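You operate a simulated robot arm through the tools that you are given. There is no shell and no other tool.

Carry out the task below with a simulated robot arm. There is one attempt and no reset: what you move stays moved.

## Task
Clip the bag of limes shut and stand it in the grey crate.
Fine: clip dial on the colour of the strip in the holder, rocker to FREE, one pull of the red lever, rocker back to LOCK. Set down upright: red net bag. Where these are worked on the way, their far stop is far enough and under half their travel is too little: lock rocker.

It is judged by the outcome, as a careful person would: the job done as asked, and still so three seconds after it is handed in. It fails if anything else is knocked over, pushed out of place, dropped, spilled or broken.

## Robot
A 6-joint arm with a two-finger parallel gripper, fixed in place. Base frame: the origin is at the foot of the arm, x ahead of it, y to its left, z up; the work surface is at about z = 0. Readings come in mm, degrees, newtons and seconds.
With the tool pointing down near the work surface it reaches from about 240 to 580 mm from the base axis. Its first joint turns from -166.0 to 166.0 degrees. Payload 1.5 kg.
The tool frame sits at the grasp point between the pads (the TCP): z along the fingers, y along the line on which they close. The tips reach 30 mm beyond it. The gripper opens to 80 mm. The fingers are 17 mm wide and 12 mm thick; the gripper's body (40 by 82 mm) begins 80 mm behind the TCP.
Orientation is told as [roll, pitch, yaw] about the base's x, y, z axes, in that order, counted from this pose: with the fingers straight down and closing along the base's y, the tool's x points along the base's -x, its y along +y and its z along -z.

## Interface
- The arm moves only by the tool apply_moves. Its arguments are lists of equal length, an entry for each row: "xyz": the shift along the tool's x, y, z in units of 30 mm (1.0 is 30 mm), a list of three; "rotation": the turn, a rotation vector about the tool's x, y, z in units of 6 degrees (1.0 is 6 degrees), a list of three; "fingers": the opening, from 0 (shut) to 1 (fully open). In form: {"xyz": [[tx, ty, tz], ...], "rotation": [[ax, ay, az], ...], "fingers": [fingers, ...]}. A call has 1 to 20 rows; each row shifts and turns the commanded pose from where the row before left it, along the tool's axes as they then stand. A call with a number of a shift or a turn outside -1 to 1 is refused whole. A row lasts 0.2 s, in which the tool goes at most 50 mm and 8.6 degrees; a call with a longer step from one row to the next is refused whole, and so is a gripper value outside its range. Where a pose cannot be reached the arm comes as near as it can. A force on the tool above 40 N (or 10 N above the force at the start of the call, whichever is more), or a blocked arm, ends the call early, and 0.2 s more pass. The fingers move at their own pace (about 72 mm/s each) and stop on an object; they squeeze with about 43 N. The grip force told is the motor's: it shows also when the fingers shut on nothing. Time passes only in rows, and 0.2 s behind the last, so rows that do not move let the fingers close. The reply holds the time, the measured pose of the TCP, the force on the tool along the base axes, the opening and the grip force, in the units named above and with some noise, with the torque about the TCP (base axes, N m) and any sound that the robot's microphone picked up.
- Cameras (640 x 400 px; columns grow to the right, rows downward): "scene" is fixed at [400.4, 500.2, 793.8]; the picture's right is [-1.00, -0.02, 0.00], its down [-0.02, 0.91, -0.40] and it looks along [0.01, -0.40, -0.92] (base axes); focal length 315 px, centre (320, 200). "wrist" rides on the gripper at [72, -7, -122] in the tool frame; the picture's right is [0.09, 1.00, 0.00], its down [-0.84, 0.08, -0.54] and it looks along [-0.54, 0.05, 0.84] (tool axes); focal length 238 px, centre (320, 200). There is no depth. A picture from a camera that has moved, and an enlarged one, comes with that camera's place and axes in the base frame and with its lens.
- get_image(camera): a new picture of that camera. No time passes.
- enlarge(camera, box): a new picture of the part [left, top, right, bottom] of that camera's present view, enlarged. No time passes.
- job_done(): hands the job in; it is judged then, once.

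Nothing tells you positions but the pictures and the camera data. Unless the task says otherwise, let go and move clear before handing in.

The tools are called after ">>>" by a JSON object that holds its "api" and its "payload". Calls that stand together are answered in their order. apply_moves: Moves the arm, as the interface text tells. Its arguments: {"type":"object","properties":{"xyz":{"type":"array"},"rotation":{"type":"array"},"fingers":{"type":"array"}},"required":["xyz","rotation","fingers"]} The other tools are called the same way: get_image (camera) takes a picture; enlarge (camera, box) takes an enlarged picture of a part of a camera's view; job_done () hands the job in.

At the start:

```text
time: 0.0
ee_pos: [297.0, 194.8, 417.0]
tcp_rot: [0.0, 0.0, 0.0]
force: [-0.3, -0.4, -0.1]
moment: [0.0, -0.04, 0.0]
grip_width: 80.0
gripper_force: 0.1
```

scene: 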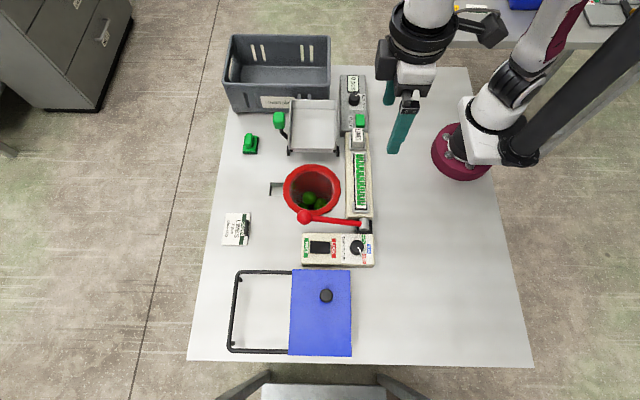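
wrist: 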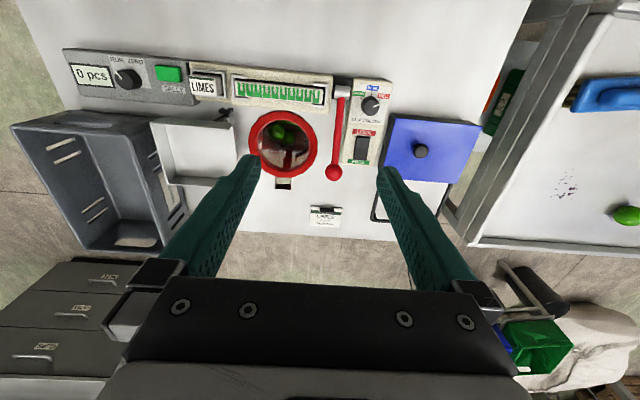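

I see a work table with a grey crate, a white tray/cart, a red-rimmed funnel with limes, a lever, a control panel with rocker and dial, and a blue lid. I'll take enlarged pictures first to understand the details.

>>> {"api": "enlarge", "payload": {"camera": "scene", "box": [270, 140, 400, 280]}}

>>> {"api": "enlarge", "payload": {"camera": "scene", "box": [210, 20, 380, 160]}}

>>> {"api": "enlarge", "payload": {"camera": "wrist", "box": [60, 40, 260, 200]}}

>>> {"api": "enlarge", "payload": {"camera": "wrist", "box": [220, 60, 420, 240]}}

>>> {"api": "enlarge", "payload": {"camera": "scene", "box": [200, 200, 370, 370]}}

```text
2.86 times, centred on (335, 210) of scene
camera zoom: at [400.4, 500.2, 793.8], right [-1.0, -0.02, 0.0], down [-0.02, 0.91, -0.4], along [0.01, -0.4, -0.92], focal length 901 px, centre (277, 171)
```

zoom: 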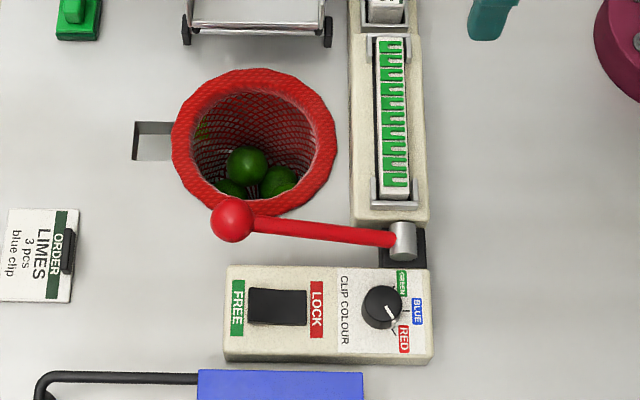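

```text
2.86 times, centred on (295, 90) of scene
camera zoom: at [400.4, 500.2, 793.8], right [-1.0, -0.02, 0.0], down [-0.02, 0.91, -0.4], along [0.01, -0.4, -0.92], focal length 901 px, centre (391, 514)
```

zoom: 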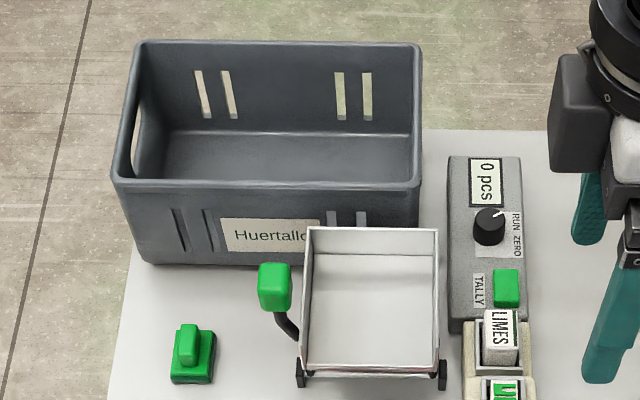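

```text
2.50 times, centred on (160, 120) of wrist
camera zoom: at [224.7, 186.2, 538.6], right [-0.09, 1.0, 0.0], down [0.84, 0.08, 0.54], along [0.54, 0.05, -0.84], focal length 596 px, centre (720, 400)
```

zoom: 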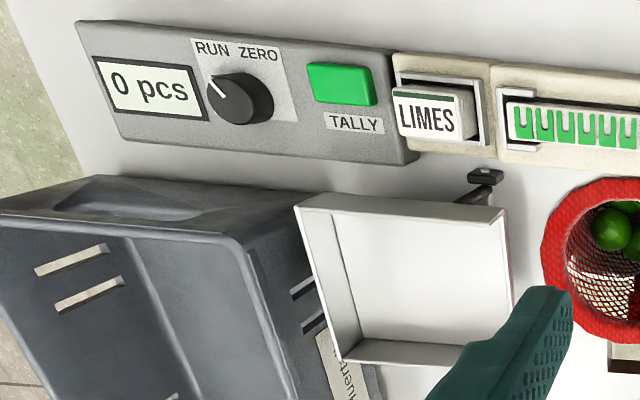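

```text
2.22 times, centred on (320, 150) of wrist
camera zoom: at [224.7, 186.2, 538.6], right [-0.09, 1.0, 0.0], down [0.84, 0.08, 0.54], along [0.54, 0.05, -0.84], focal length 530 px, centre (320, 311)
```

zoom: 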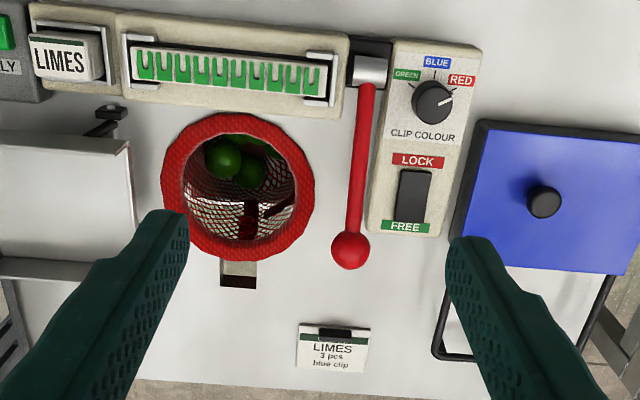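

```text
2.35 times, centred on (285, 285) of scene
camera zoom: at [400.4, 500.2, 793.8], right [-1.0, -0.02, 0.0], down [-0.02, 0.91, -0.4], along [0.01, -0.4, -0.92], focal length 742 px, centre (402, 0)
```

zoom: 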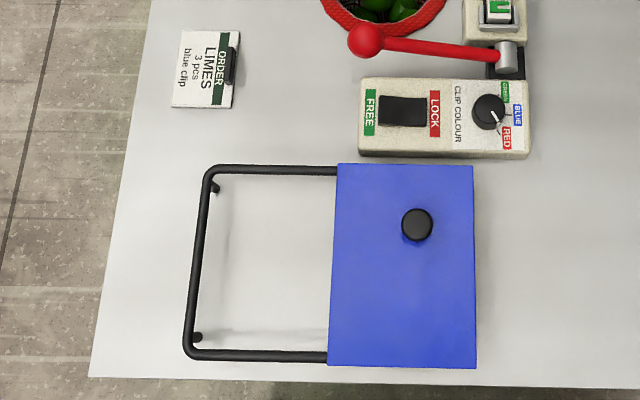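

The lever ball seems to be around (443, 234, 80), its pivot near (296, 237, 36) and the rocker near (406, 295, 32). The strip in the holder looks green, though the order card says blue. I'll tilt the wrist for side views of the bag and lever before touching anything.

>>> {"api": "apply_moves", "payload": {"xyz": [[0, 0, 0], [0, 0, 0], [0, 0, 0], [0, 0, 0], [0, 0, 0]], "rotation": [[0, -1, 0], [0, -1, 0], [0, -1, 0], [0, -1, 0], [0, -1, 0]], "fingers": [1, 1, 1, 1, 1]}}

```text
time: 1.2
ee_pos: [298.6, 193.6, 417.7]
tcp_rot: [0.1, -30.1, 0.0]
force: [0.3, 0.0, 0.6]
moment: [0.03, -0.01, -0.02]
grip_width: 80.0
gripper_force: 0.0
```

The tool is now tilted forward. I'll look at it from here.

>>> {"api": "get_image", "payload": {"camera": "wrist"}}

>>> {"api": "get_image", "payload": {"camera": "scene"}}

```text
taken
camera wrist: at [173.8, 186.3, 485.7], right [-0.08, 1.0, -0.04], down [0.45, 0.08, 0.89], along [0.89, 0.05, -0.46], focal length 238 px, centre (320, 200)
```

wrist: 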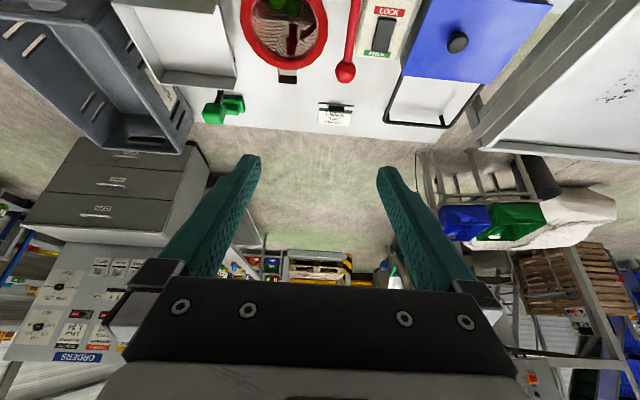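

```text
taken
```

scene: 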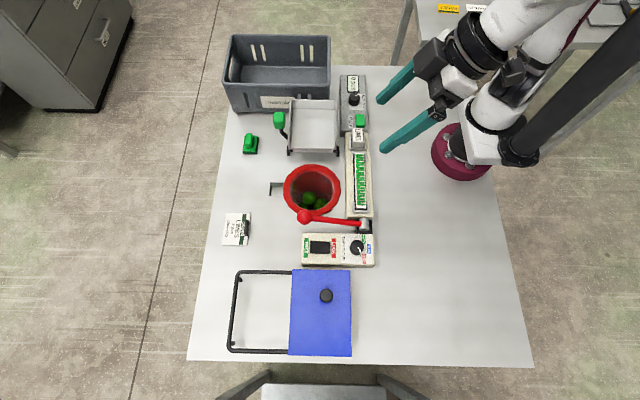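

>>> {"api": "enlarge", "payload": {"camera": "wrist", "box": [190, 0, 430, 140]}}

>>> {"api": "enlarge", "payload": {"camera": "scene", "box": [260, 150, 380, 240]}}

```text
2.67 times, centred on (310, 70) of wrist
camera zoom: at [173.8, 186.3, 485.7], right [-0.08, 1.0, -0.04], down [0.45, 0.08, 0.89], along [0.89, 0.05, -0.46], focal length 636 px, centre (347, 547)
```

zoom: 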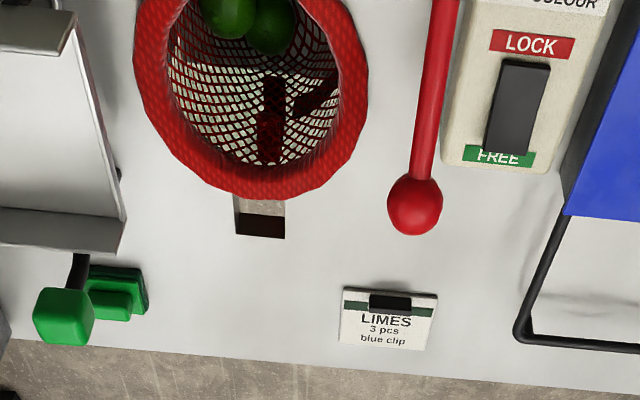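

```text
4.44 times, centred on (320, 195) of scene
camera zoom: at [400.4, 500.2, 793.8], right [-1.0, -0.02, 0.0], down [-0.02, 0.91, -0.4], along [0.01, -0.4, -0.92], focal length 1401 px, centre (320, 222)
```

zoom: 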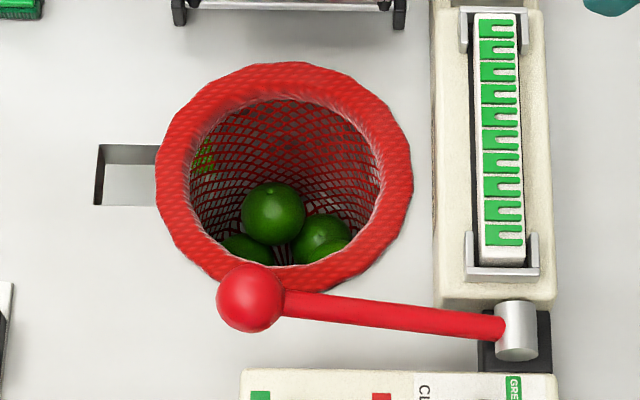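

From triangulation, the red mouth of the bag appears to be near table level, so I want a lower, flatter view of it and of the lever before deciding anything. I'll move down with the fingers still well above everything.

>>> {"api": "apply_moves", "payload": {"xyz": [[0.776, 0, 0.9], [0.776, 0, 0.9], [0.776, 0, 0.9], [0.776, 0, 0.9], [0.776, 0, 0.9], [0.776, 0, 0.9]], "rotation": [[0, 0, 0], [0, 0, 0], [0, 0, 0], [0, 0, 0], [0, 0, 0], [0, 0, 0]], "fingers": [1, 1, 1, 1, 1, 1]}}

>>> {"api": "get_image", "payload": {"camera": "wrist"}}

>>> {"api": "enlarge", "payload": {"camera": "wrist", "box": [200, 0, 440, 150]}}

```text
time: 2.6
ee_pos: [258.7, 193.9, 208.2]
tcp_rot: [0.1, -30.1, 0.2]
force: [-0.3, -0.1, 0.4]
moment: [0.01, 0.02, 0.01]
grip_width: 79.9
gripper_force: 0.1
```

```text
taken
camera wrist: at [134.3, 185.8, 276.5], right [-0.08, 1.0, -0.05], down [0.45, 0.08, 0.89], along [0.89, 0.05, -0.46], focal length 238 px, centre (320, 200)
```

wrist: 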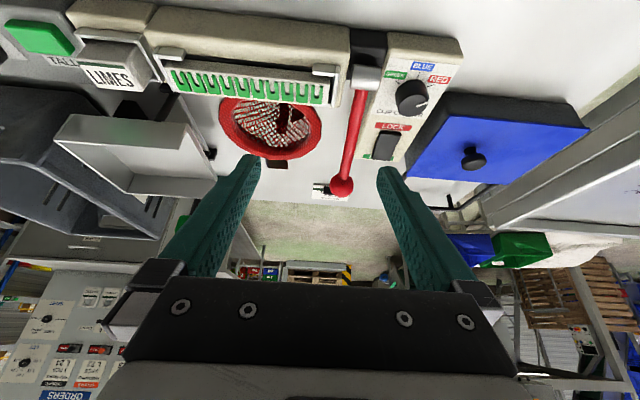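

```text
2.67 times, centred on (320, 75) of wrist
camera zoom: at [134.3, 185.8, 276.5], right [-0.08, 1.0, -0.05], down [0.45, 0.08, 0.89], along [0.89, 0.05, -0.46], focal length 636 px, centre (320, 533)
```

zoom: 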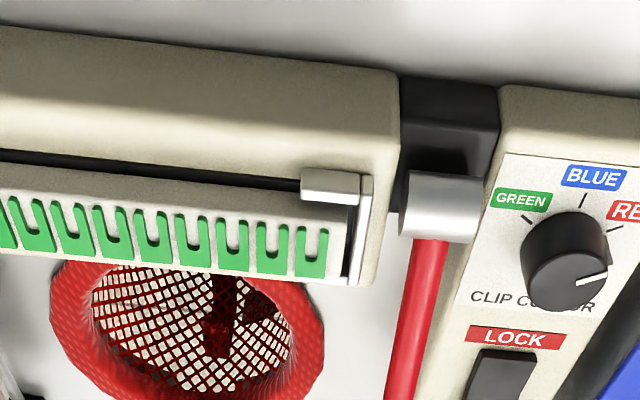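

The bag's mouth ring lies at table level behind the strip holder. The strip in the holder is green. I'll zoom in on the dial, the strip and the rocker from both cameras.

>>> {"api": "enlarge", "payload": {"camera": "scene", "box": [335, 230, 380, 270]}}

>>> {"api": "enlarge", "payload": {"camera": "wrist", "box": [370, 55, 470, 120]}}

>>> {"api": "enlarge", "payload": {"camera": "wrist", "box": [350, 100, 430, 170]}}

>>> {"api": "enlarge", "payload": {"camera": "scene", "box": [295, 225, 345, 270]}}

>>> {"api": "enlarge", "payload": {"camera": "scene", "box": [340, 120, 380, 240]}}

```text
10.00 times, centred on (358, 250) of scene
camera zoom: at [400.4, 500.2, 793.8], right [-1.0, -0.02, 0.0], down [-0.02, 0.91, -0.4], along [0.01, -0.4, -0.92], focal length 3153 px, centre (-55, -300)
```

zoom: 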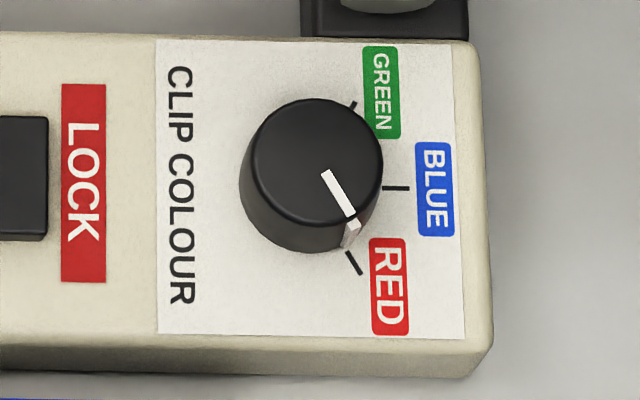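

```text
6.15 times, centred on (420, 88) of wrist
camera zoom: at [134.3, 185.8, 276.5], right [-0.08, 1.0, -0.05], down [0.45, 0.08, 0.89], along [0.89, 0.05, -0.46], focal length 1467 px, centre (-295, 892)
```

zoom: 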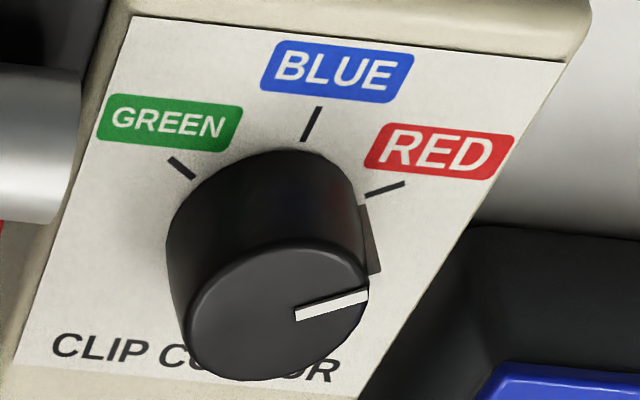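

```text
5.71 times, centred on (390, 135) of wrist
camera zoom: at [134.3, 185.8, 276.5], right [-0.08, 1.0, -0.05], down [0.45, 0.08, 0.89], along [0.89, 0.05, -0.46], focal length 1362 px, centre (-80, 571)
```

zoom: 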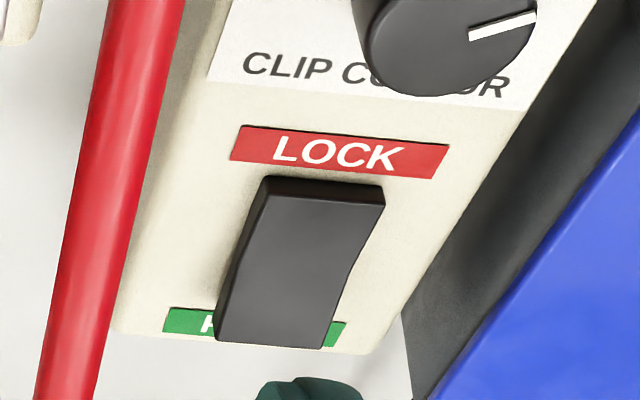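

```text
8.89 times, centred on (320, 248) of scene
camera zoom: at [400.4, 500.2, 793.8], right [-1.0, -0.02, 0.0], down [-0.02, 0.91, -0.4], along [0.01, -0.4, -0.92], focal length 2803 px, centre (320, -222)
```

zoom: 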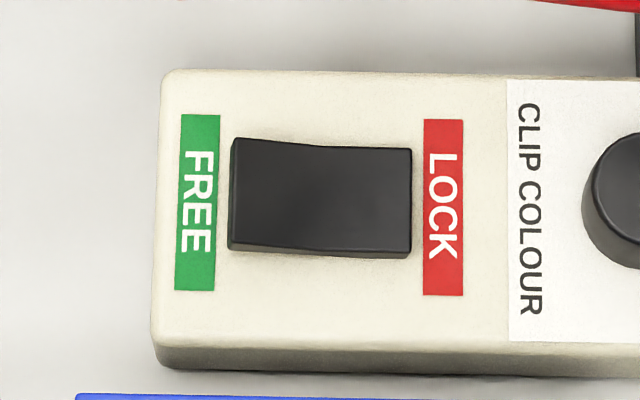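

```text
3.33 times, centred on (360, 180) of scene
camera zoom: at [400.4, 500.2, 793.8], right [-1.0, -0.02, 0.0], down [-0.02, 0.91, -0.4], along [0.01, -0.4, -0.92], focal length 1051 px, centre (187, 267)
```

zoom: 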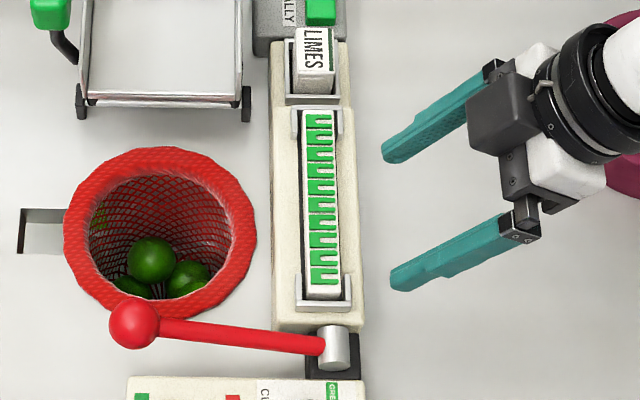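

The dial points at RED, the strip in the holder is green, and the rocker sits on LOCK with its FREE end raised. The task statement asks for the strip's colour, so the dial goes to GREEN, a turn of about +120° around the vertical. I take the knob to be at (317, 296), with its top at z≈58. I'll straighten the tool and go above it.

>>> {"api": "apply_moves", "payload": {"xyz": [[0, 0.68, 0], [0, 0.68, 0], [0, 0.68, 0], [0, 0.68, 0], [0, 0.68, 0], [-0.95, 0, 0], [-0.95, 0, 0]], "rotation": [[0, 1, 0], [0, 1, 0], [0, 1, 0], [0, 1, 0], [0, 1, 0], [0, 0, 0], [0, 0, 0]], "fingers": [1, 1, 1, 1, 1, 1, 1]}}

>>> {"api": "get_image", "payload": {"camera": "wrist"}}

>>> {"api": "get_image", "payload": {"camera": "scene"}}

```text
time: 4.2
ee_pos: [312.2, 294.2, 206.5]
tcp_rot: [0.1, 0.0, 0.0]
force: [-0.2, 0.7, -0.1]
moment: [0.0, -0.02, 0.01]
grip_width: 79.9
gripper_force: 0.0
```

```text
taken
camera wrist: at [240.1, 286.2, 328.0], right [-0.09, 1.0, 0.0], down [0.84, 0.08, 0.54], along [0.54, 0.05, -0.84], focal length 238 px, centre (320, 200)
```

wrist: 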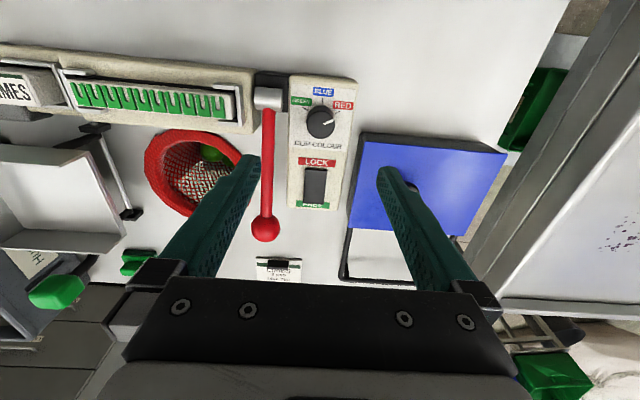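

```text
taken
```

scene: 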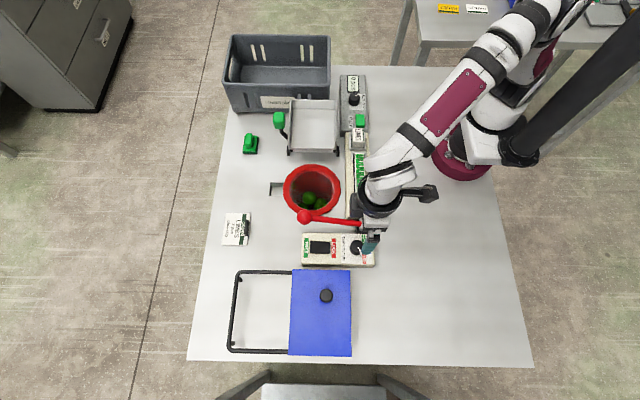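

>>> {"api": "enlarge", "payload": {"camera": "wrist", "box": [280, 80, 370, 220]}}

>>> {"api": "enlarge", "payload": {"camera": "wrist", "box": [120, 110, 300, 250]}}

```text
2.86 times, centred on (325, 150) of wrist
camera zoom: at [240.1, 286.2, 328.0], right [-0.09, 1.0, 0.0], down [0.84, 0.08, 0.54], along [0.54, 0.05, -0.84], focal length 681 px, centre (306, 343)
```

zoom: 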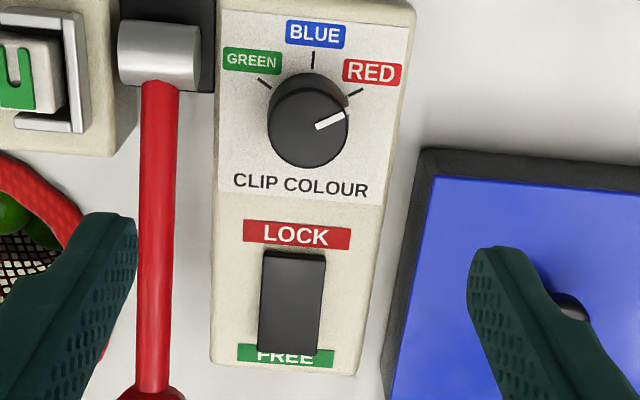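

```text
2.86 times, centred on (210, 180) of wrist
camera zoom: at [240.1, 286.2, 328.0], right [-0.09, 1.0, 0.0], down [0.84, 0.08, 0.54], along [0.54, 0.05, -0.84], focal length 681 px, centre (634, 257)
```

zoom: 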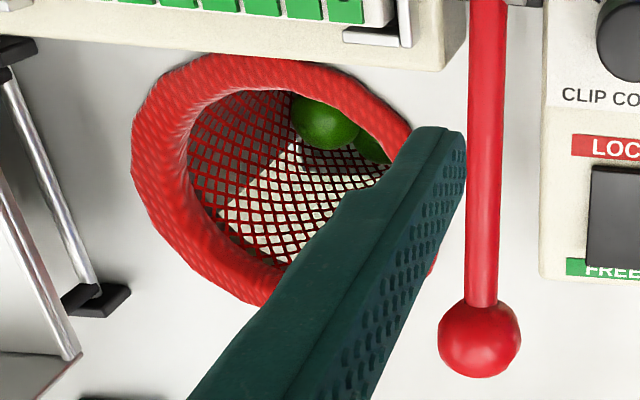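

The knob centre refines to about (316, 295). I'll pre-turn the tool by -60° yaw above the knob so that the +120° turn stays symmetric, and narrow the fingers.

>>> {"api": "apply_moves", "payload": {"xyz": [[0, 0, 0], [0, 0, 0], [0, 0, 0], [0, 0, 0], [0, 0, 0], [0, 0, 0], [0, 0, 0], [0, 0, 0], [0, 0, 0], [0, 0, 0], [0, 0, 0]], "rotation": [[0, 0, 1], [0, 0, 1], [0, 0, 1], [0, 0, 1], [0, 0, 1], [0, 0, 1], [0, 0, 1], [0, 0, 1], [0, 0, 1], [0, 0, 1], [0, 0, 0]], "fingers": [0.65, 0.65, 0.65, 0.65, 0.65, 0.65, 0.65, 0.65, 0.65, 0.65, 0.65]}}

```text
time: 6.6
ee_pos: [314.3, 296.1, 208.0]
tcp_rot: [0.0, 0.0, -60.1]
force: [0.4, 0.7, -0.3]
moment: [0.0, -0.01, 0.0]
grip_width: 52.1
gripper_force: 0.1
```

The tool is above the knob. I'll correct by about 2.5 mm and descend so the tips straddle the knob just above the panel.

>>> {"api": "apply_moves", "payload": {"xyz": [[-0.035, 0.08, 0.8], [0, 0, 0.9], [0, 0, 0.9], [0, 0, 0.9], [0, 0, 0.4], [0, 0, 0.3], [0, 0, 0.2]], "rotation": [[0, 0, 0], [0, 0, 0], [0, 0, 0], [0, 0, 0], [0, 0, 0], [0, 0, 0], [0, 0, 0]], "fingers": [0.65, 0.65, 0.65, 0.65, 0.65, 0.65, 0.65]}}

>>> {"api": "get_image", "payload": {"camera": "wrist"}}

>>> {"api": "enlarge", "payload": {"camera": "scene", "box": [300, 200, 400, 280]}}

```text
time: 8.2
ee_pos: [316.5, 295.0, 75.8]
tcp_rot: [0.1, 0.0, -60.0]
force: [0.7, 0.6, -0.1]
moment: [0.03, 0.0, 0.01]
grip_width: 51.8
gripper_force: 0.1
```

```text
taken
camera wrist: at [274.3, 354.4, 197.2], right [0.82, 0.58, 0.0], down [0.48, -0.69, 0.54], along [0.31, -0.44, -0.84], focal length 238 px, centre (320, 200)
```

wrist: 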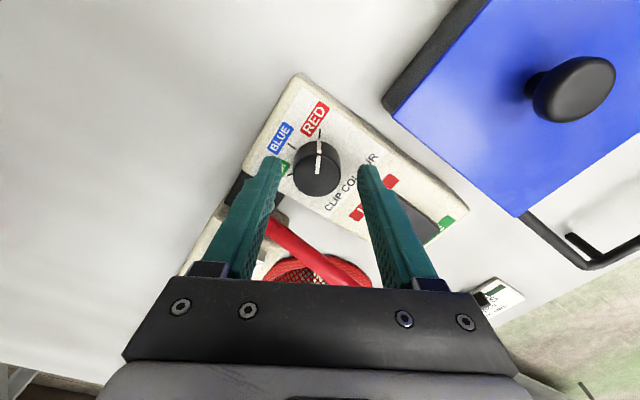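

```text
5.00 times, centred on (350, 240) of scene
camera zoom: at [400.4, 500.2, 793.8], right [-1.0, -0.02, 0.0], down [-0.02, 0.91, -0.4], along [0.01, -0.4, -0.92], focal length 1576 px, centre (170, 0)
```

zoom: 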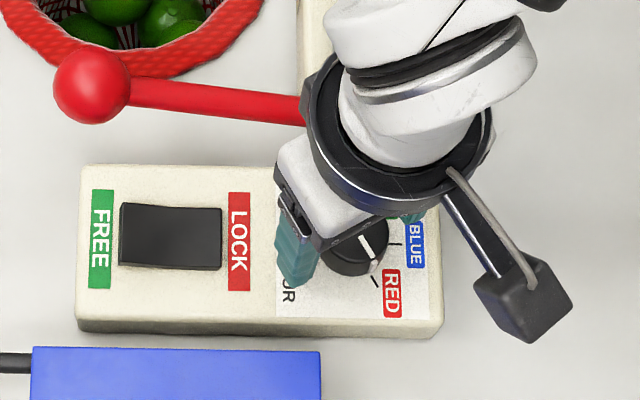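

The knob is centred between the fingers. I'll go down 9 mm more and close on it.

>>> {"api": "apply_moves", "payload": {"xyz": [[0, 0, 0.15], [0, 0, 0.15], [0, 0, 0], [0, 0, 0], [0, 0, 0]], "rotation": [[0, 0, 0], [0, 0, 0], [0, 0, 0], [0, 0, 0], [0, 0, 0]], "fingers": [0.65, 0.65, 0.2, 0.2, 0.2]}}

```text
time: 9.4
ee_pos: [314.9, 296.0, 66.0]
tcp_rot: [-0.2, 0.0, -60.1]
force: [-28.2, -17.5, 12.0]
moment: [-0.39, 0.85, 0.0]
grip_width: 33.5
gripper_force: 41.3
```

The knob is gripped (33.5 mm), but there is a sideways load, so I'm slightly off-centre. I'll ease the tool along its -y to relieve it.

>>> {"api": "apply_moves", "payload": {"xyz": [[0, -0.04, 0], [0, 0, 0]], "rotation": [[0, 0, 0], [0, 0, 0]], "fingers": [0.2, 0.2]}}

```text
time: 10.0
ee_pos: [314.7, 295.4, 66.5]
tcp_rot: [-0.1, 0.0, -59.9]
force: [-22.3, -4.8, -14.9]
moment: [-0.08, 0.62, -0.03]
grip_width: 33.5
gripper_force: 40.9
```

>>> {"api": "apply_moves", "payload": {"xyz": [[0, -0.07, 0], [0, 0, 0]], "rotation": [[0, 0, 0], [0, 0, 0]], "fingers": [0.2, 0.2]}}

```text
time: 10.6
ee_pos: [313.6, 295.0, 67.4]
tcp_rot: [0.2, 0.0, -59.9]
force: [-0.7, -6.2, -27.1]
moment: [-0.2, 0.0, 0.0]
grip_width: 33.4
gripper_force: 41.9
```

Sideways load is nearly gone, but there is a vertical preload from friction. I'll open and re-grip at this centre to relax it.

>>> {"api": "apply_moves", "payload": {"xyz": [[0, 0, 0], [0, 0, 0], [0, 0, 0], [0, 0, 0], [0, 0, 0]], "rotation": [[0, 0, 0], [0, 0, 0], [0, 0, 0], [0, 0, 0], [0, 0, 0]], "fingers": [0.6, 0.6, 0.3, 0.3, 0.3]}}

```text
time: 11.8
ee_pos: [314.5, 295.8, 67.1]
tcp_rot: [0.1, 0.1, -60.0]
force: [0.4, 0.8, 11.9]
moment: [0.06, -0.02, -0.01]
grip_width: 33.4
gripper_force: 41.2
```

The grip is now clean. I'll turn the first +60°, toward BLUE.

>>> {"api": "apply_moves", "payload": {"xyz": [[0, 0, 0], [0, 0, 0], [0, 0, 0], [0, 0, 0], [0, 0, 0], [0, 0, 0], [0, 0, 0], [0, 0, 0], [0, 0, 0], [0, 0, 0]], "rotation": [[0, 0, -1], [0, 0, -1], [0, 0, -1], [0, 0, -1], [0, 0, -1], [0, 0, -1], [0, 0, -1], [0, 0, -1], [0, 0, -1], [0, 0, -1]], "fingers": [0.3, 0.3, 0.3, 0.3, 0.3, 0.3, 0.3, 0.3, 0.3, 0.3]}}

>>> {"api": "enlarge", "payload": {"camera": "wrist", "box": [240, 80, 400, 240]}}

```text
time: 14.0
ee_pos: [314.2, 295.0, 66.7]
tcp_rot: [0.0, 0.0, 0.1]
force: [1.0, 10.4, 16.2]
moment: [0.26, -0.5, 0.03]
grip_width: 33.5
gripper_force: 41.4
```

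```text
2.50 times, centred on (320, 160) of wrist
camera zoom: at [241.4, 287.2, 187.8], right [-0.09, 1.0, 0.0], down [0.84, 0.08, 0.54], along [0.54, 0.05, -0.84], focal length 596 px, centre (320, 300)
```

zoom: 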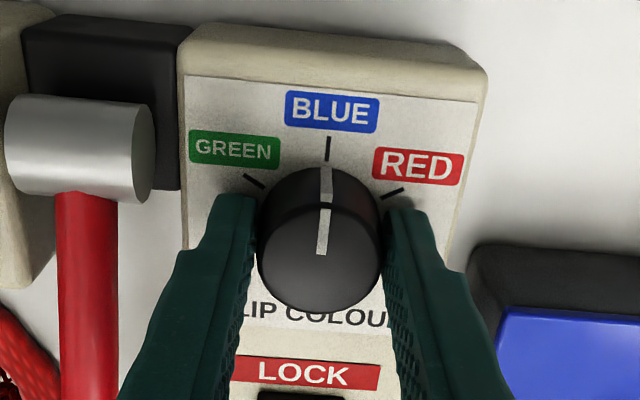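

The pointer is exactly on BLUE after 60°, so another 60° should bring GREEN.

>>> {"api": "apply_moves", "payload": {"xyz": [[0, 0, 0], [0, 0, 0], [0, 0, 0], [0, 0, 0], [0, 0, 0], [0, 0, 0], [0, 0, 0], [0, 0, 0], [0, 0, 0], [0, 0, 0]], "rotation": [[0, 0, -1], [0, 0, -1], [0, 0, -1], [0, 0, -1], [0, 0, -1], [0, 0, -1], [0, 0, -1], [0, 0, -1], [0, 0, -1], [0, 0, -1]], "fingers": [0.3, 0.3, 0.3, 0.3, 0.3, 0.3, 0.3, 0.3, 0.3, 0.3]}}

>>> {"api": "enlarge", "payload": {"camera": "wrist", "box": [240, 80, 400, 240]}}

```text
time: 16.2
ee_pos: [315.1, 294.8, 67.1]
tcp_rot: [-0.1, -0.1, 60.1]
force: [31.4, -10.7, 9.5]
moment: [0.02, -1.11, -0.08]
grip_width: 33.3
gripper_force: 40.9
```

```text
2.50 times, centred on (320, 160) of wrist
camera zoom: at [283.4, 227.6, 187.6], right [-0.91, 0.42, 0.0], down [0.35, 0.76, 0.54], along [0.23, 0.49, -0.84], focal length 596 px, centre (320, 300)
```

zoom: 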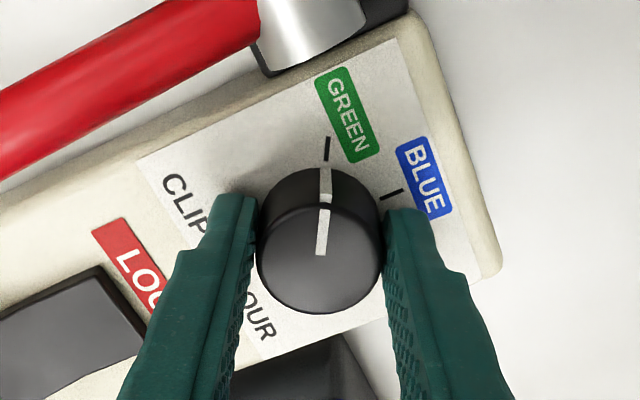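

The pointer is on the GREEN mark. I'll release and lift straight up.

>>> {"api": "apply_moves", "payload": {"xyz": [[0, 0, 0], [0, 0, 0], [0, 0, -0.5], [0, 0, -0.9], [0, 0, -0.9], [0, 0, -0.9]], "rotation": [[0, 0, 0], [0, 0, 0], [0, 0, 0], [0, 0, 0], [0, 0, 0], [0, 0, 0]], "fingers": [0.65, 0.65, 0.65, 0.65, 0.65, 0.65]}}

>>> {"api": "get_image", "payload": {"camera": "wrist"}}

>>> {"api": "enlarge", "payload": {"camera": "scene", "box": [295, 225, 385, 275]}}

```text
time: 17.6
ee_pos: [315.5, 296.2, 162.1]
tcp_rot: [0.1, 0.0, 60.0]
force: [0.1, 0.2, -0.5]
moment: [0.01, 0.01, -0.02]
grip_width: 51.9
gripper_force: 0.1
```

```text
taken
camera wrist: at [285.0, 229.4, 283.9], right [-0.91, 0.42, 0.0], down [0.35, 0.76, 0.54], along [0.23, 0.49, -0.84], focal length 238 px, centre (320, 200)
```

wrist: 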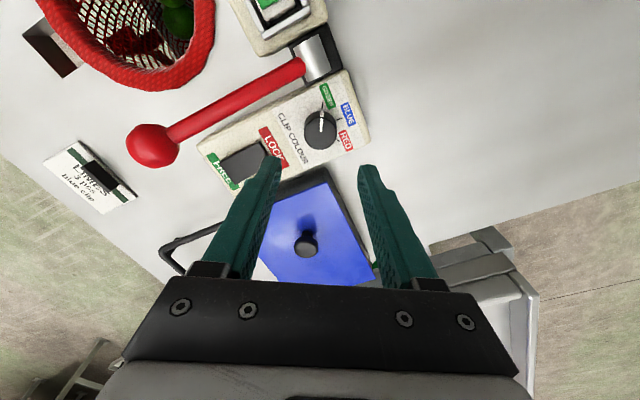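

```text
7.11 times, centred on (340, 250) of scene
camera zoom: at [400.4, 500.2, 793.8], right [-1.0, -0.02, 0.0], down [-0.02, 0.91, -0.4], along [0.01, -0.4, -0.92], focal length 2242 px, centre (178, -156)
```

zoom: 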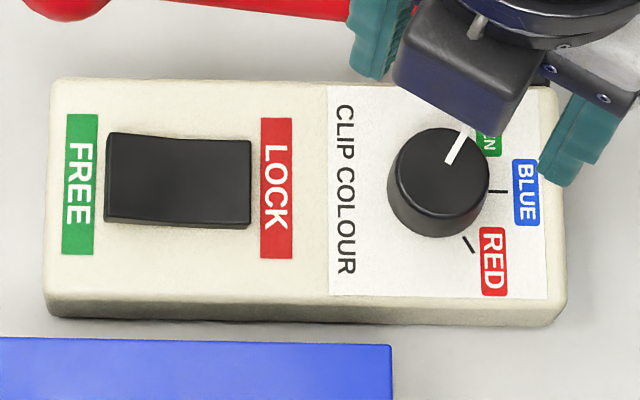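

The dial is on GREEN. Now the rocker: I'll turn the tool back to yaw 0, shut the fingers and go above the raised FREE end.

>>> {"api": "apply_moves", "payload": {"xyz": [[0, 0, 0], [0, 0, 0], [0, 0, 0], [0, 0, 0], [0, 0, 0], [0, 0, 0], [0, 0, 0], [0, 0, 0], [0, 0, 0], [0, 0, 0], [-0.86, 0, 0], [-0.86, 0, 0], [-0.86, 0, 0], [-0.86, 0.03, 0]], "rotation": [[0, 0, 1], [0, 0, 1], [0, 0, 1], [0, 0, 1], [0, 0, 1], [0, 0, 1], [0, 0, 1], [0, 0, 1], [0, 0, 1], [0, 0, 1], [0, 0, 0], [0, 0, 0], [0, 0, 0], [0, 0, 0]], "fingers": [0, 0, 0, 0, 0, 0, 0, 0, 0, 0, 0, 0, 0, 0]}}

>>> {"api": "get_image", "payload": {"camera": "wrist"}}

>>> {"api": "enlarge", "payload": {"camera": "wrist", "box": [240, 60, 400, 200]}}

```text
time: 20.6
ee_pos: [417.2, 299.1, 164.7]
tcp_rot: [0.1, 0.0, -0.1]
force: [0.3, 0.1, -0.6]
moment: [-0.01, 0.01, 0.01]
grip_width: 0.0
gripper_force: 21.1
```

```text
taken
camera wrist: at [344.8, 290.4, 285.7], right [-0.09, 1.0, 0.0], down [0.84, 0.08, 0.54], along [0.54, 0.05, -0.84], focal length 238 px, centre (320, 200)
```

wrist: 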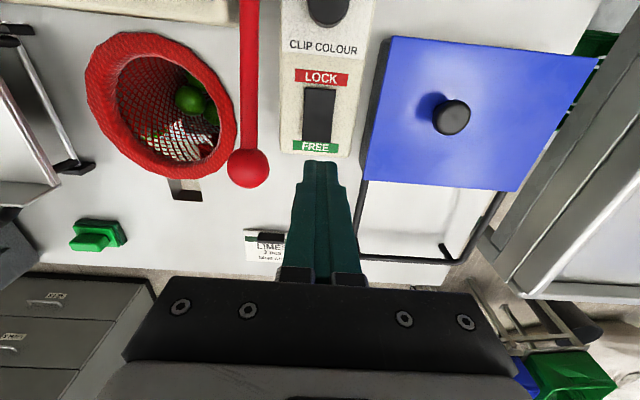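

```text
2.86 times, centred on (320, 130) of wrist
camera zoom: at [344.8, 290.4, 285.7], right [-0.09, 1.0, 0.0], down [0.84, 0.08, 0.54], along [0.54, 0.05, -0.84], focal length 681 px, centre (320, 400)
```

zoom: 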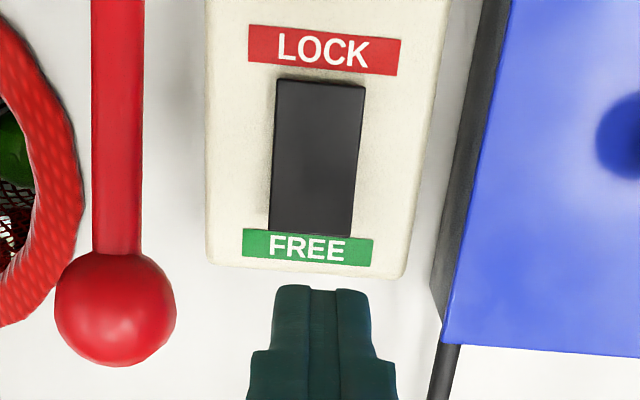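

The tool axis lands on the FREE half of the rocker, about 15 mm from its centre. I'll shift 2.5 mm to centre it across the rocker and come down close.

>>> {"api": "apply_moves", "payload": {"xyz": [[0, -0.08, 0.9], [0, 0, 0.9], [0, 0, 0.7], [0, 0, 0.3]], "rotation": [[0, 0, 0], [0, 0, 0], [0, 0, 0], [0, 0, 0]], "fingers": [0, 0, 0, 0]}}

>>> {"api": "enlarge", "payload": {"camera": "scene", "box": [280, 200, 370, 280]}}

>>> {"api": "enlarge", "payload": {"camera": "wrist", "box": [240, 60, 400, 200]}}

```text
time: 21.6
ee_pos: [416.5, 295.0, 77.9]
tcp_rot: [0.1, 0.0, 0.0]
force: [0.1, 0.8, 0.7]
moment: [0.01, -0.03, 0.04]
grip_width: 0.0
gripper_force: 20.7
```

```text
5.00 times, centred on (325, 240) of scene
camera zoom: at [400.4, 500.2, 793.8], right [-1.0, -0.02, 0.0], down [-0.02, 0.91, -0.4], along [0.01, -0.4, -0.92], focal length 1576 px, centre (295, 0)
```

zoom: 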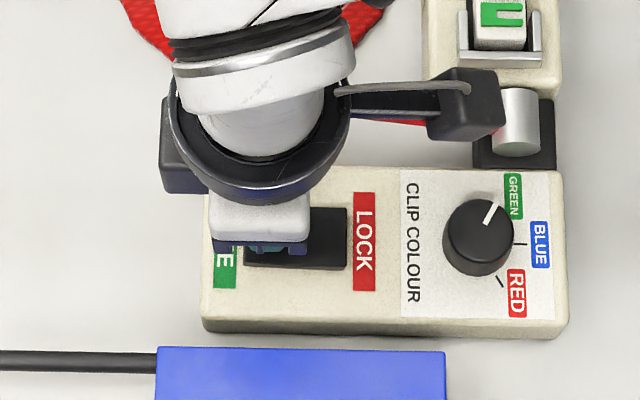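

```text
2.86 times, centred on (320, 130) of wrist
camera zoom: at [345.0, 287.3, 199.7], right [-0.09, 1.0, 0.0], down [0.84, 0.08, 0.54], along [0.54, 0.05, -0.84], focal length 681 px, centre (320, 400)
```

zoom: 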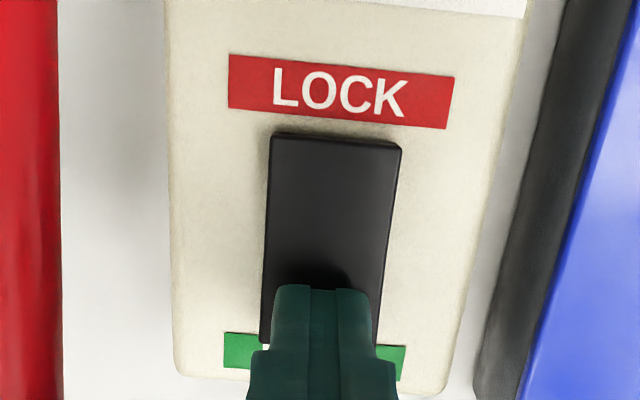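

The tip is over the FREE end of the rocker, about 8 mm above it. I'll press down in small steps with the force stop as guard.

>>> {"api": "apply_moves", "payload": {"xyz": [[0, 0, 0.1], [0, 0, 0.1], [0, 0, 0.1], [0, 0, 0.1], [0, 0, 0.1]], "rotation": [[0, 0, 0], [0, 0, 0], [0, 0, 0], [0, 0, 0], [0, 0, 0]], "fingers": [0, 0, 0, 0, 0]}}

>>> {"api": "enlarge", "payload": {"camera": "wrist", "box": [240, 60, 400, 200]}}

```text
time: 22.4
ee_pos: [419.6, 294.6, 74.6]
tcp_rot: [0.2, -0.2, -0.2]
force: [-0.2, -1.8, 6.7]
moment: [-0.05, 0.05, 0.03]
grip_width: 0.0
gripper_force: 21.5
stopped in row 3: the force on the tool passed its limit at 46 N (the readings are from after the stop); the commanded pose is now the measured one
```

```text
2.86 times, centred on (320, 130) of wrist
camera zoom: at [345.7, 286.9, 195.7], right [-0.09, 1.0, 0.0], down [0.83, 0.07, 0.55], along [0.54, 0.05, -0.84], focal length 681 px, centre (320, 400)
```

zoom: 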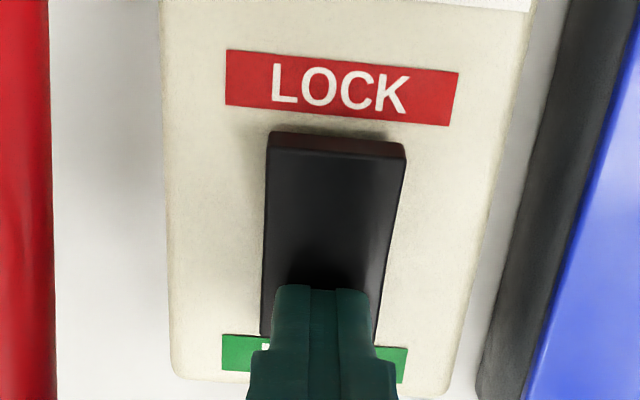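

The rocker has begun to tip (its LOCK end is rising), and the force stop tripped. I'll continue in finer 1 mm steps.

>>> {"api": "apply_moves", "payload": {"xyz": [[0, 0, 0.04], [0, 0, 0.04], [0, 0, 0.04], [0, 0, 0.04], [0, 0, 0.04], [0, 0, 0.04]], "rotation": [[0, 0, 0], [0, 0, 0], [0, 0, 0], [0, 0, 0], [0, 0, 0], [0, 0, 0]], "fingers": [0, 0, 0, 0, 0, 0]}}

>>> {"api": "enlarge", "payload": {"camera": "wrist", "box": [240, 60, 400, 200]}}

```text
time: 22.9
ee_pos: [420.0, 295.8, 74.8]
tcp_rot: [0.3, -0.4, -0.1]
force: [-0.5, -1.3, 6.1]
moment: [-0.04, 0.08, -0.01]
grip_width: 0.0
gripper_force: 21.1
stopped in row 2: the force on the tool passed its limit at 44 N (the readings are from after the stop); the commanded pose is now the measured one
```

```text
2.86 times, centred on (320, 130) of wrist
camera zoom: at [346.3, 287.5, 195.3], right [-0.09, 1.0, 0.01], down [0.83, 0.07, 0.55], along [0.55, 0.05, -0.84], focal length 681 px, centre (320, 400)
```

zoom: 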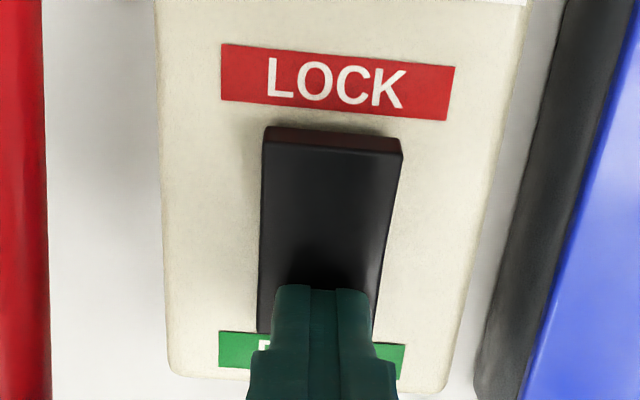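

The height hasn't changed, so the rocker may already be at its FREE stop. I'll lift off and look at it from both cameras.

>>> {"api": "apply_moves", "payload": {"xyz": [[0, 0, -0.3], [0, 0, -0.9], [0, 0, -0.9], [0, 0, -0.9]], "rotation": [[0, 0, 0], [0, 0, 0], [0, 0, 0], [0, 0, 0]], "fingers": [0, 0, 0, 0]}}

>>> {"api": "enlarge", "payload": {"camera": "wrist", "box": [240, 60, 400, 200]}}

>>> {"api": "enlarge", "payload": {"camera": "scene", "box": [280, 200, 370, 280]}}

```text
time: 23.9
ee_pos: [420.9, 294.1, 164.2]
tcp_rot: [0.5, -0.4, -0.2]
force: [0.3, 0.2, -1.1]
moment: [0.0, 0.0, 0.0]
grip_width: 0.1
gripper_force: 21.6
```

```text
2.86 times, centred on (320, 130) of wrist
camera zoom: at [346.8, 286.9, 284.7], right [-0.09, 1.0, 0.01], down [0.83, 0.07, 0.55], along [0.55, 0.05, -0.84], focal length 681 px, centre (320, 400)
```

zoom: 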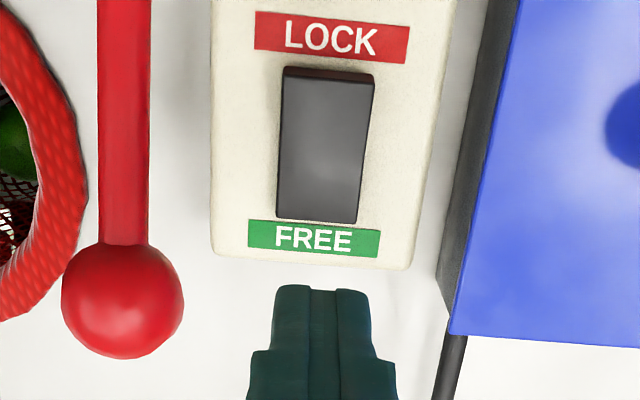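

```text
5.00 times, centred on (325, 240) of scene
camera zoom: at [400.4, 500.2, 793.8], right [-1.0, -0.02, 0.0], down [-0.02, 0.91, -0.4], along [0.01, -0.4, -0.92], focal length 1576 px, centre (295, 0)
```

zoom: 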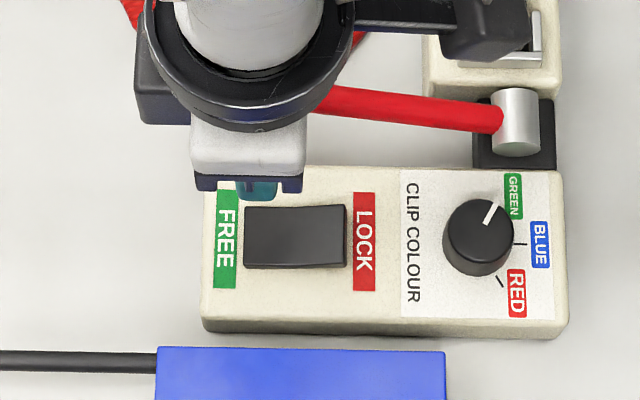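

The rocker is now tipped to FREE: the LOCK end is raised and the FREE label is fully visible. Next is the lever, whose ball I put near (441, 233, 84). I'll move above it with the fingers opened.

>>> {"api": "apply_moves", "payload": {"xyz": [[-0.228, -0.698, 0], [-0.228, -0.698, 0], [-0.228, -0.698, 0], [0, 0, 0]], "rotation": [[0, 0, 0], [0, 0, 0], [0, 0, 0], [0, 0, 0]], "fingers": [0.75, 0.75, 0.75, 0.75]}}

>>> {"api": "get_image", "payload": {"camera": "wrist"}}

>>> {"api": "enlarge", "payload": {"camera": "wrist", "box": [260, 90, 380, 190]}}

>>> {"api": "get_image", "payload": {"camera": "scene"}}

```text
time: 24.9
ee_pos: [441.3, 233.7, 164.6]
tcp_rot: [0.5, -0.4, -0.1]
force: [1.0, -0.3, -0.3]
moment: [0.03, 0.0, 0.0]
grip_width: 59.8
gripper_force: 0.1
```

```text
taken
camera wrist: at [367.4, 225.8, 285.3], right [-0.09, 1.0, 0.01], down [0.83, 0.07, 0.55], along [0.55, 0.05, -0.84], focal length 238 px, centre (320, 200)
```

wrist: 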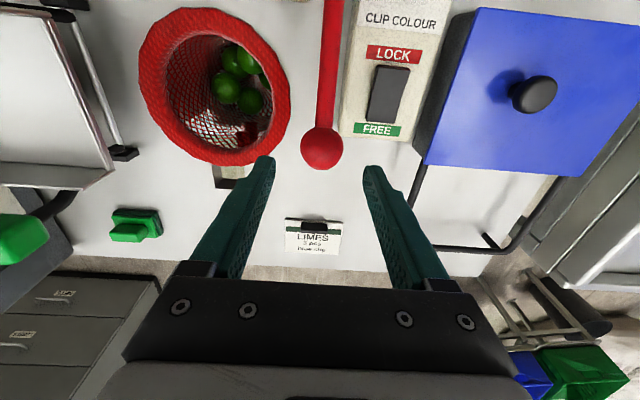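

```text
4.00 times, centred on (320, 140) of wrist
camera zoom: at [367.4, 225.8, 285.3], right [-0.09, 1.0, 0.01], down [0.83, 0.07, 0.55], along [0.55, 0.05, -0.84], focal length 953 px, centre (320, 440)
```

zoom: 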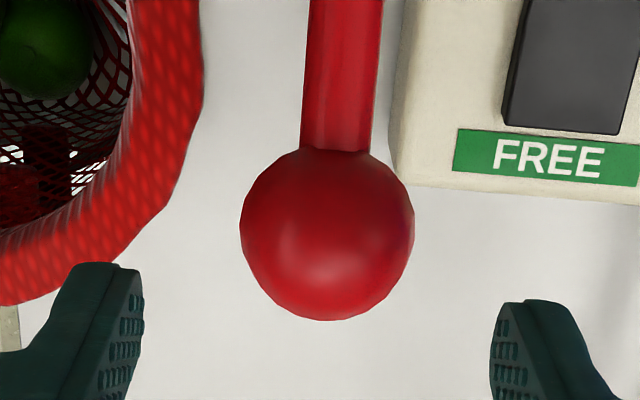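

```text
taken
```

scene: 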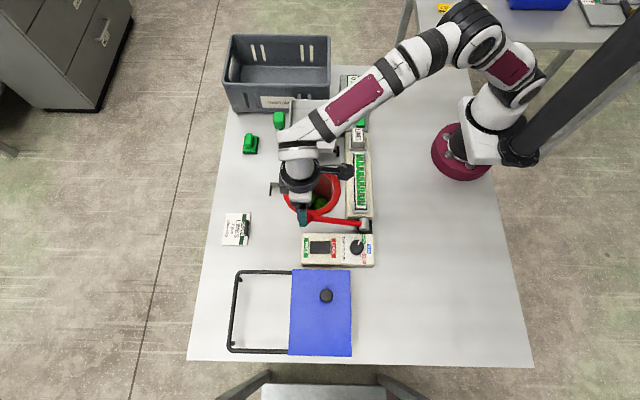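

The ball is centred between the fingers to within about 3 mm. I'll make that correction and descend around it, then close.

>>> {"api": "apply_moves", "payload": {"xyz": [[-0.1, 0.03, 0.7], [0, 0, 0.8], [0, 0, 0.78], [0, 0, 0], [0, 0, 0], [0, 0, 0]], "rotation": [[0, 0, 0], [0, 0, 0], [0, 0, 0], [0, 0, 0], [0, 0, 0], [0, 0, 0]], "fingers": [0.75, 0.75, 0.75, 0.3, 0.3, 0.3]}}

>>> {"api": "get_image", "payload": {"camera": "wrist"}}

```text
time: 26.4
ee_pos: [443.9, 233.3, 96.5]
tcp_rot: [0.4, -0.4, -0.1]
force: [3.8, 20.1, -2.6]
moment: [0.06, -0.21, -0.1]
grip_width: 41.9
gripper_force: 9.9
```

```text
taken
camera wrist: at [369.9, 225.6, 216.3], right [-0.09, 1.0, 0.01], down [0.83, 0.07, 0.55], along [0.55, 0.06, -0.84], focal length 238 px, centre (320, 200)
```

wrist: 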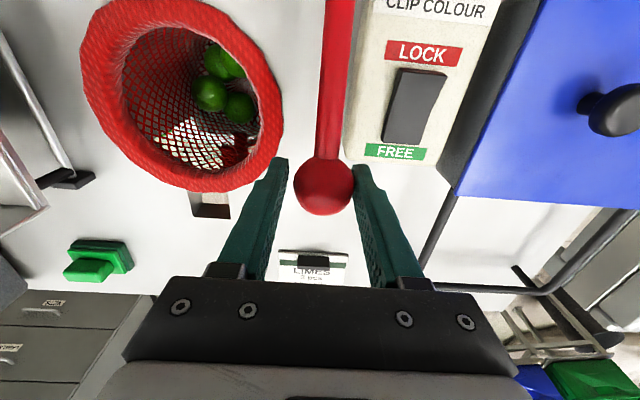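

The +y finger touches the ball first, so I'll shift about 2.5 mm toward +y and finish closing.

>>> {"api": "apply_moves", "payload": {"xyz": [[0, 0.08, 0], [0, 0, 0], [0, 0, 0]], "rotation": [[0, 0, 0], [0, 0, 0], [0, 0, 0]], "fingers": [0.3, 0.3, 0.3]}}

```text
time: 27.1
ee_pos: [442.6, 236.6, 96.6]
tcp_rot: [0.4, -0.3, -0.1]
force: [5.8, 16.0, 2.8]
moment: [0.09, -0.03, -0.11]
grip_width: 37.9
gripper_force: 8.1
```

>>> {"api": "apply_moves", "payload": {"xyz": [[0, 0.05, 0], [0, 0, 0], [0, 0, 0], [0, 0, 0]], "rotation": [[0, 0, 0], [0, 0, 0], [0, 0, 0], [0, 0, 0]], "fingers": [0.3, 0.3, 0.3, 0.3]}}

>>> {"api": "enlarge", "payload": {"camera": "wrist", "box": [240, 100, 400, 240]}}

```text
time: 28.1
ee_pos: [443.5, 236.4, 95.6]
tcp_rot: [0.3, -0.4, -0.2]
force: [2.3, -14.8, 5.8]
moment: [-0.08, 0.53, -0.06]
grip_width: 37.1
gripper_force: 42.7
```

```text
2.86 times, centred on (320, 170) of wrist
camera zoom: at [369.6, 228.3, 215.7], right [-0.09, 1.0, 0.0], down [0.83, 0.07, 0.55], along [0.55, 0.05, -0.84], focal length 681 px, centre (320, 286)
```

zoom: 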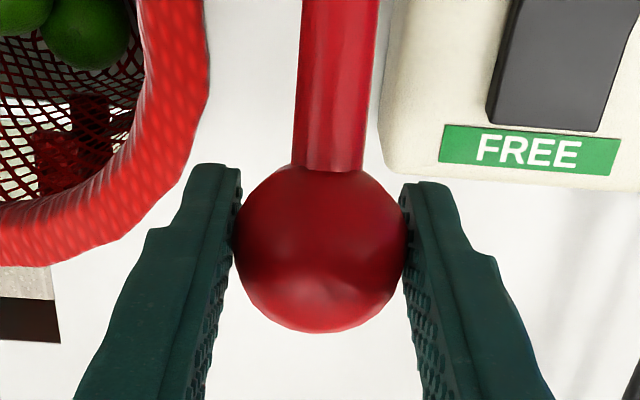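

The ball is firmly held. I'll gently test the upward direction by about 5 mm along the arc and read the force.

>>> {"api": "apply_moves", "payload": {"xyz": [[0.02, 0, -0.06], [0.02, 0, -0.06], [0.01, 0, -0.04]], "rotation": [[0, 0, 0], [0, 0, 0], [0, 0, 0]], "fingers": [0.3, 0.3, 0.3]}}

```text
time: 29.0
ee_pos: [441.0, 235.5, 98.0]
tcp_rot: [0.2, -0.1, -0.1]
force: [6.6, 0.5, -8.4]
moment: [0.16, 0.39, -0.04]
grip_width: 37.0
gripper_force: 43.3
stopped in row 3: the force on the tool passed its limit at 41 N (the readings are from after the stop); the commanded pose is now the measured one
```

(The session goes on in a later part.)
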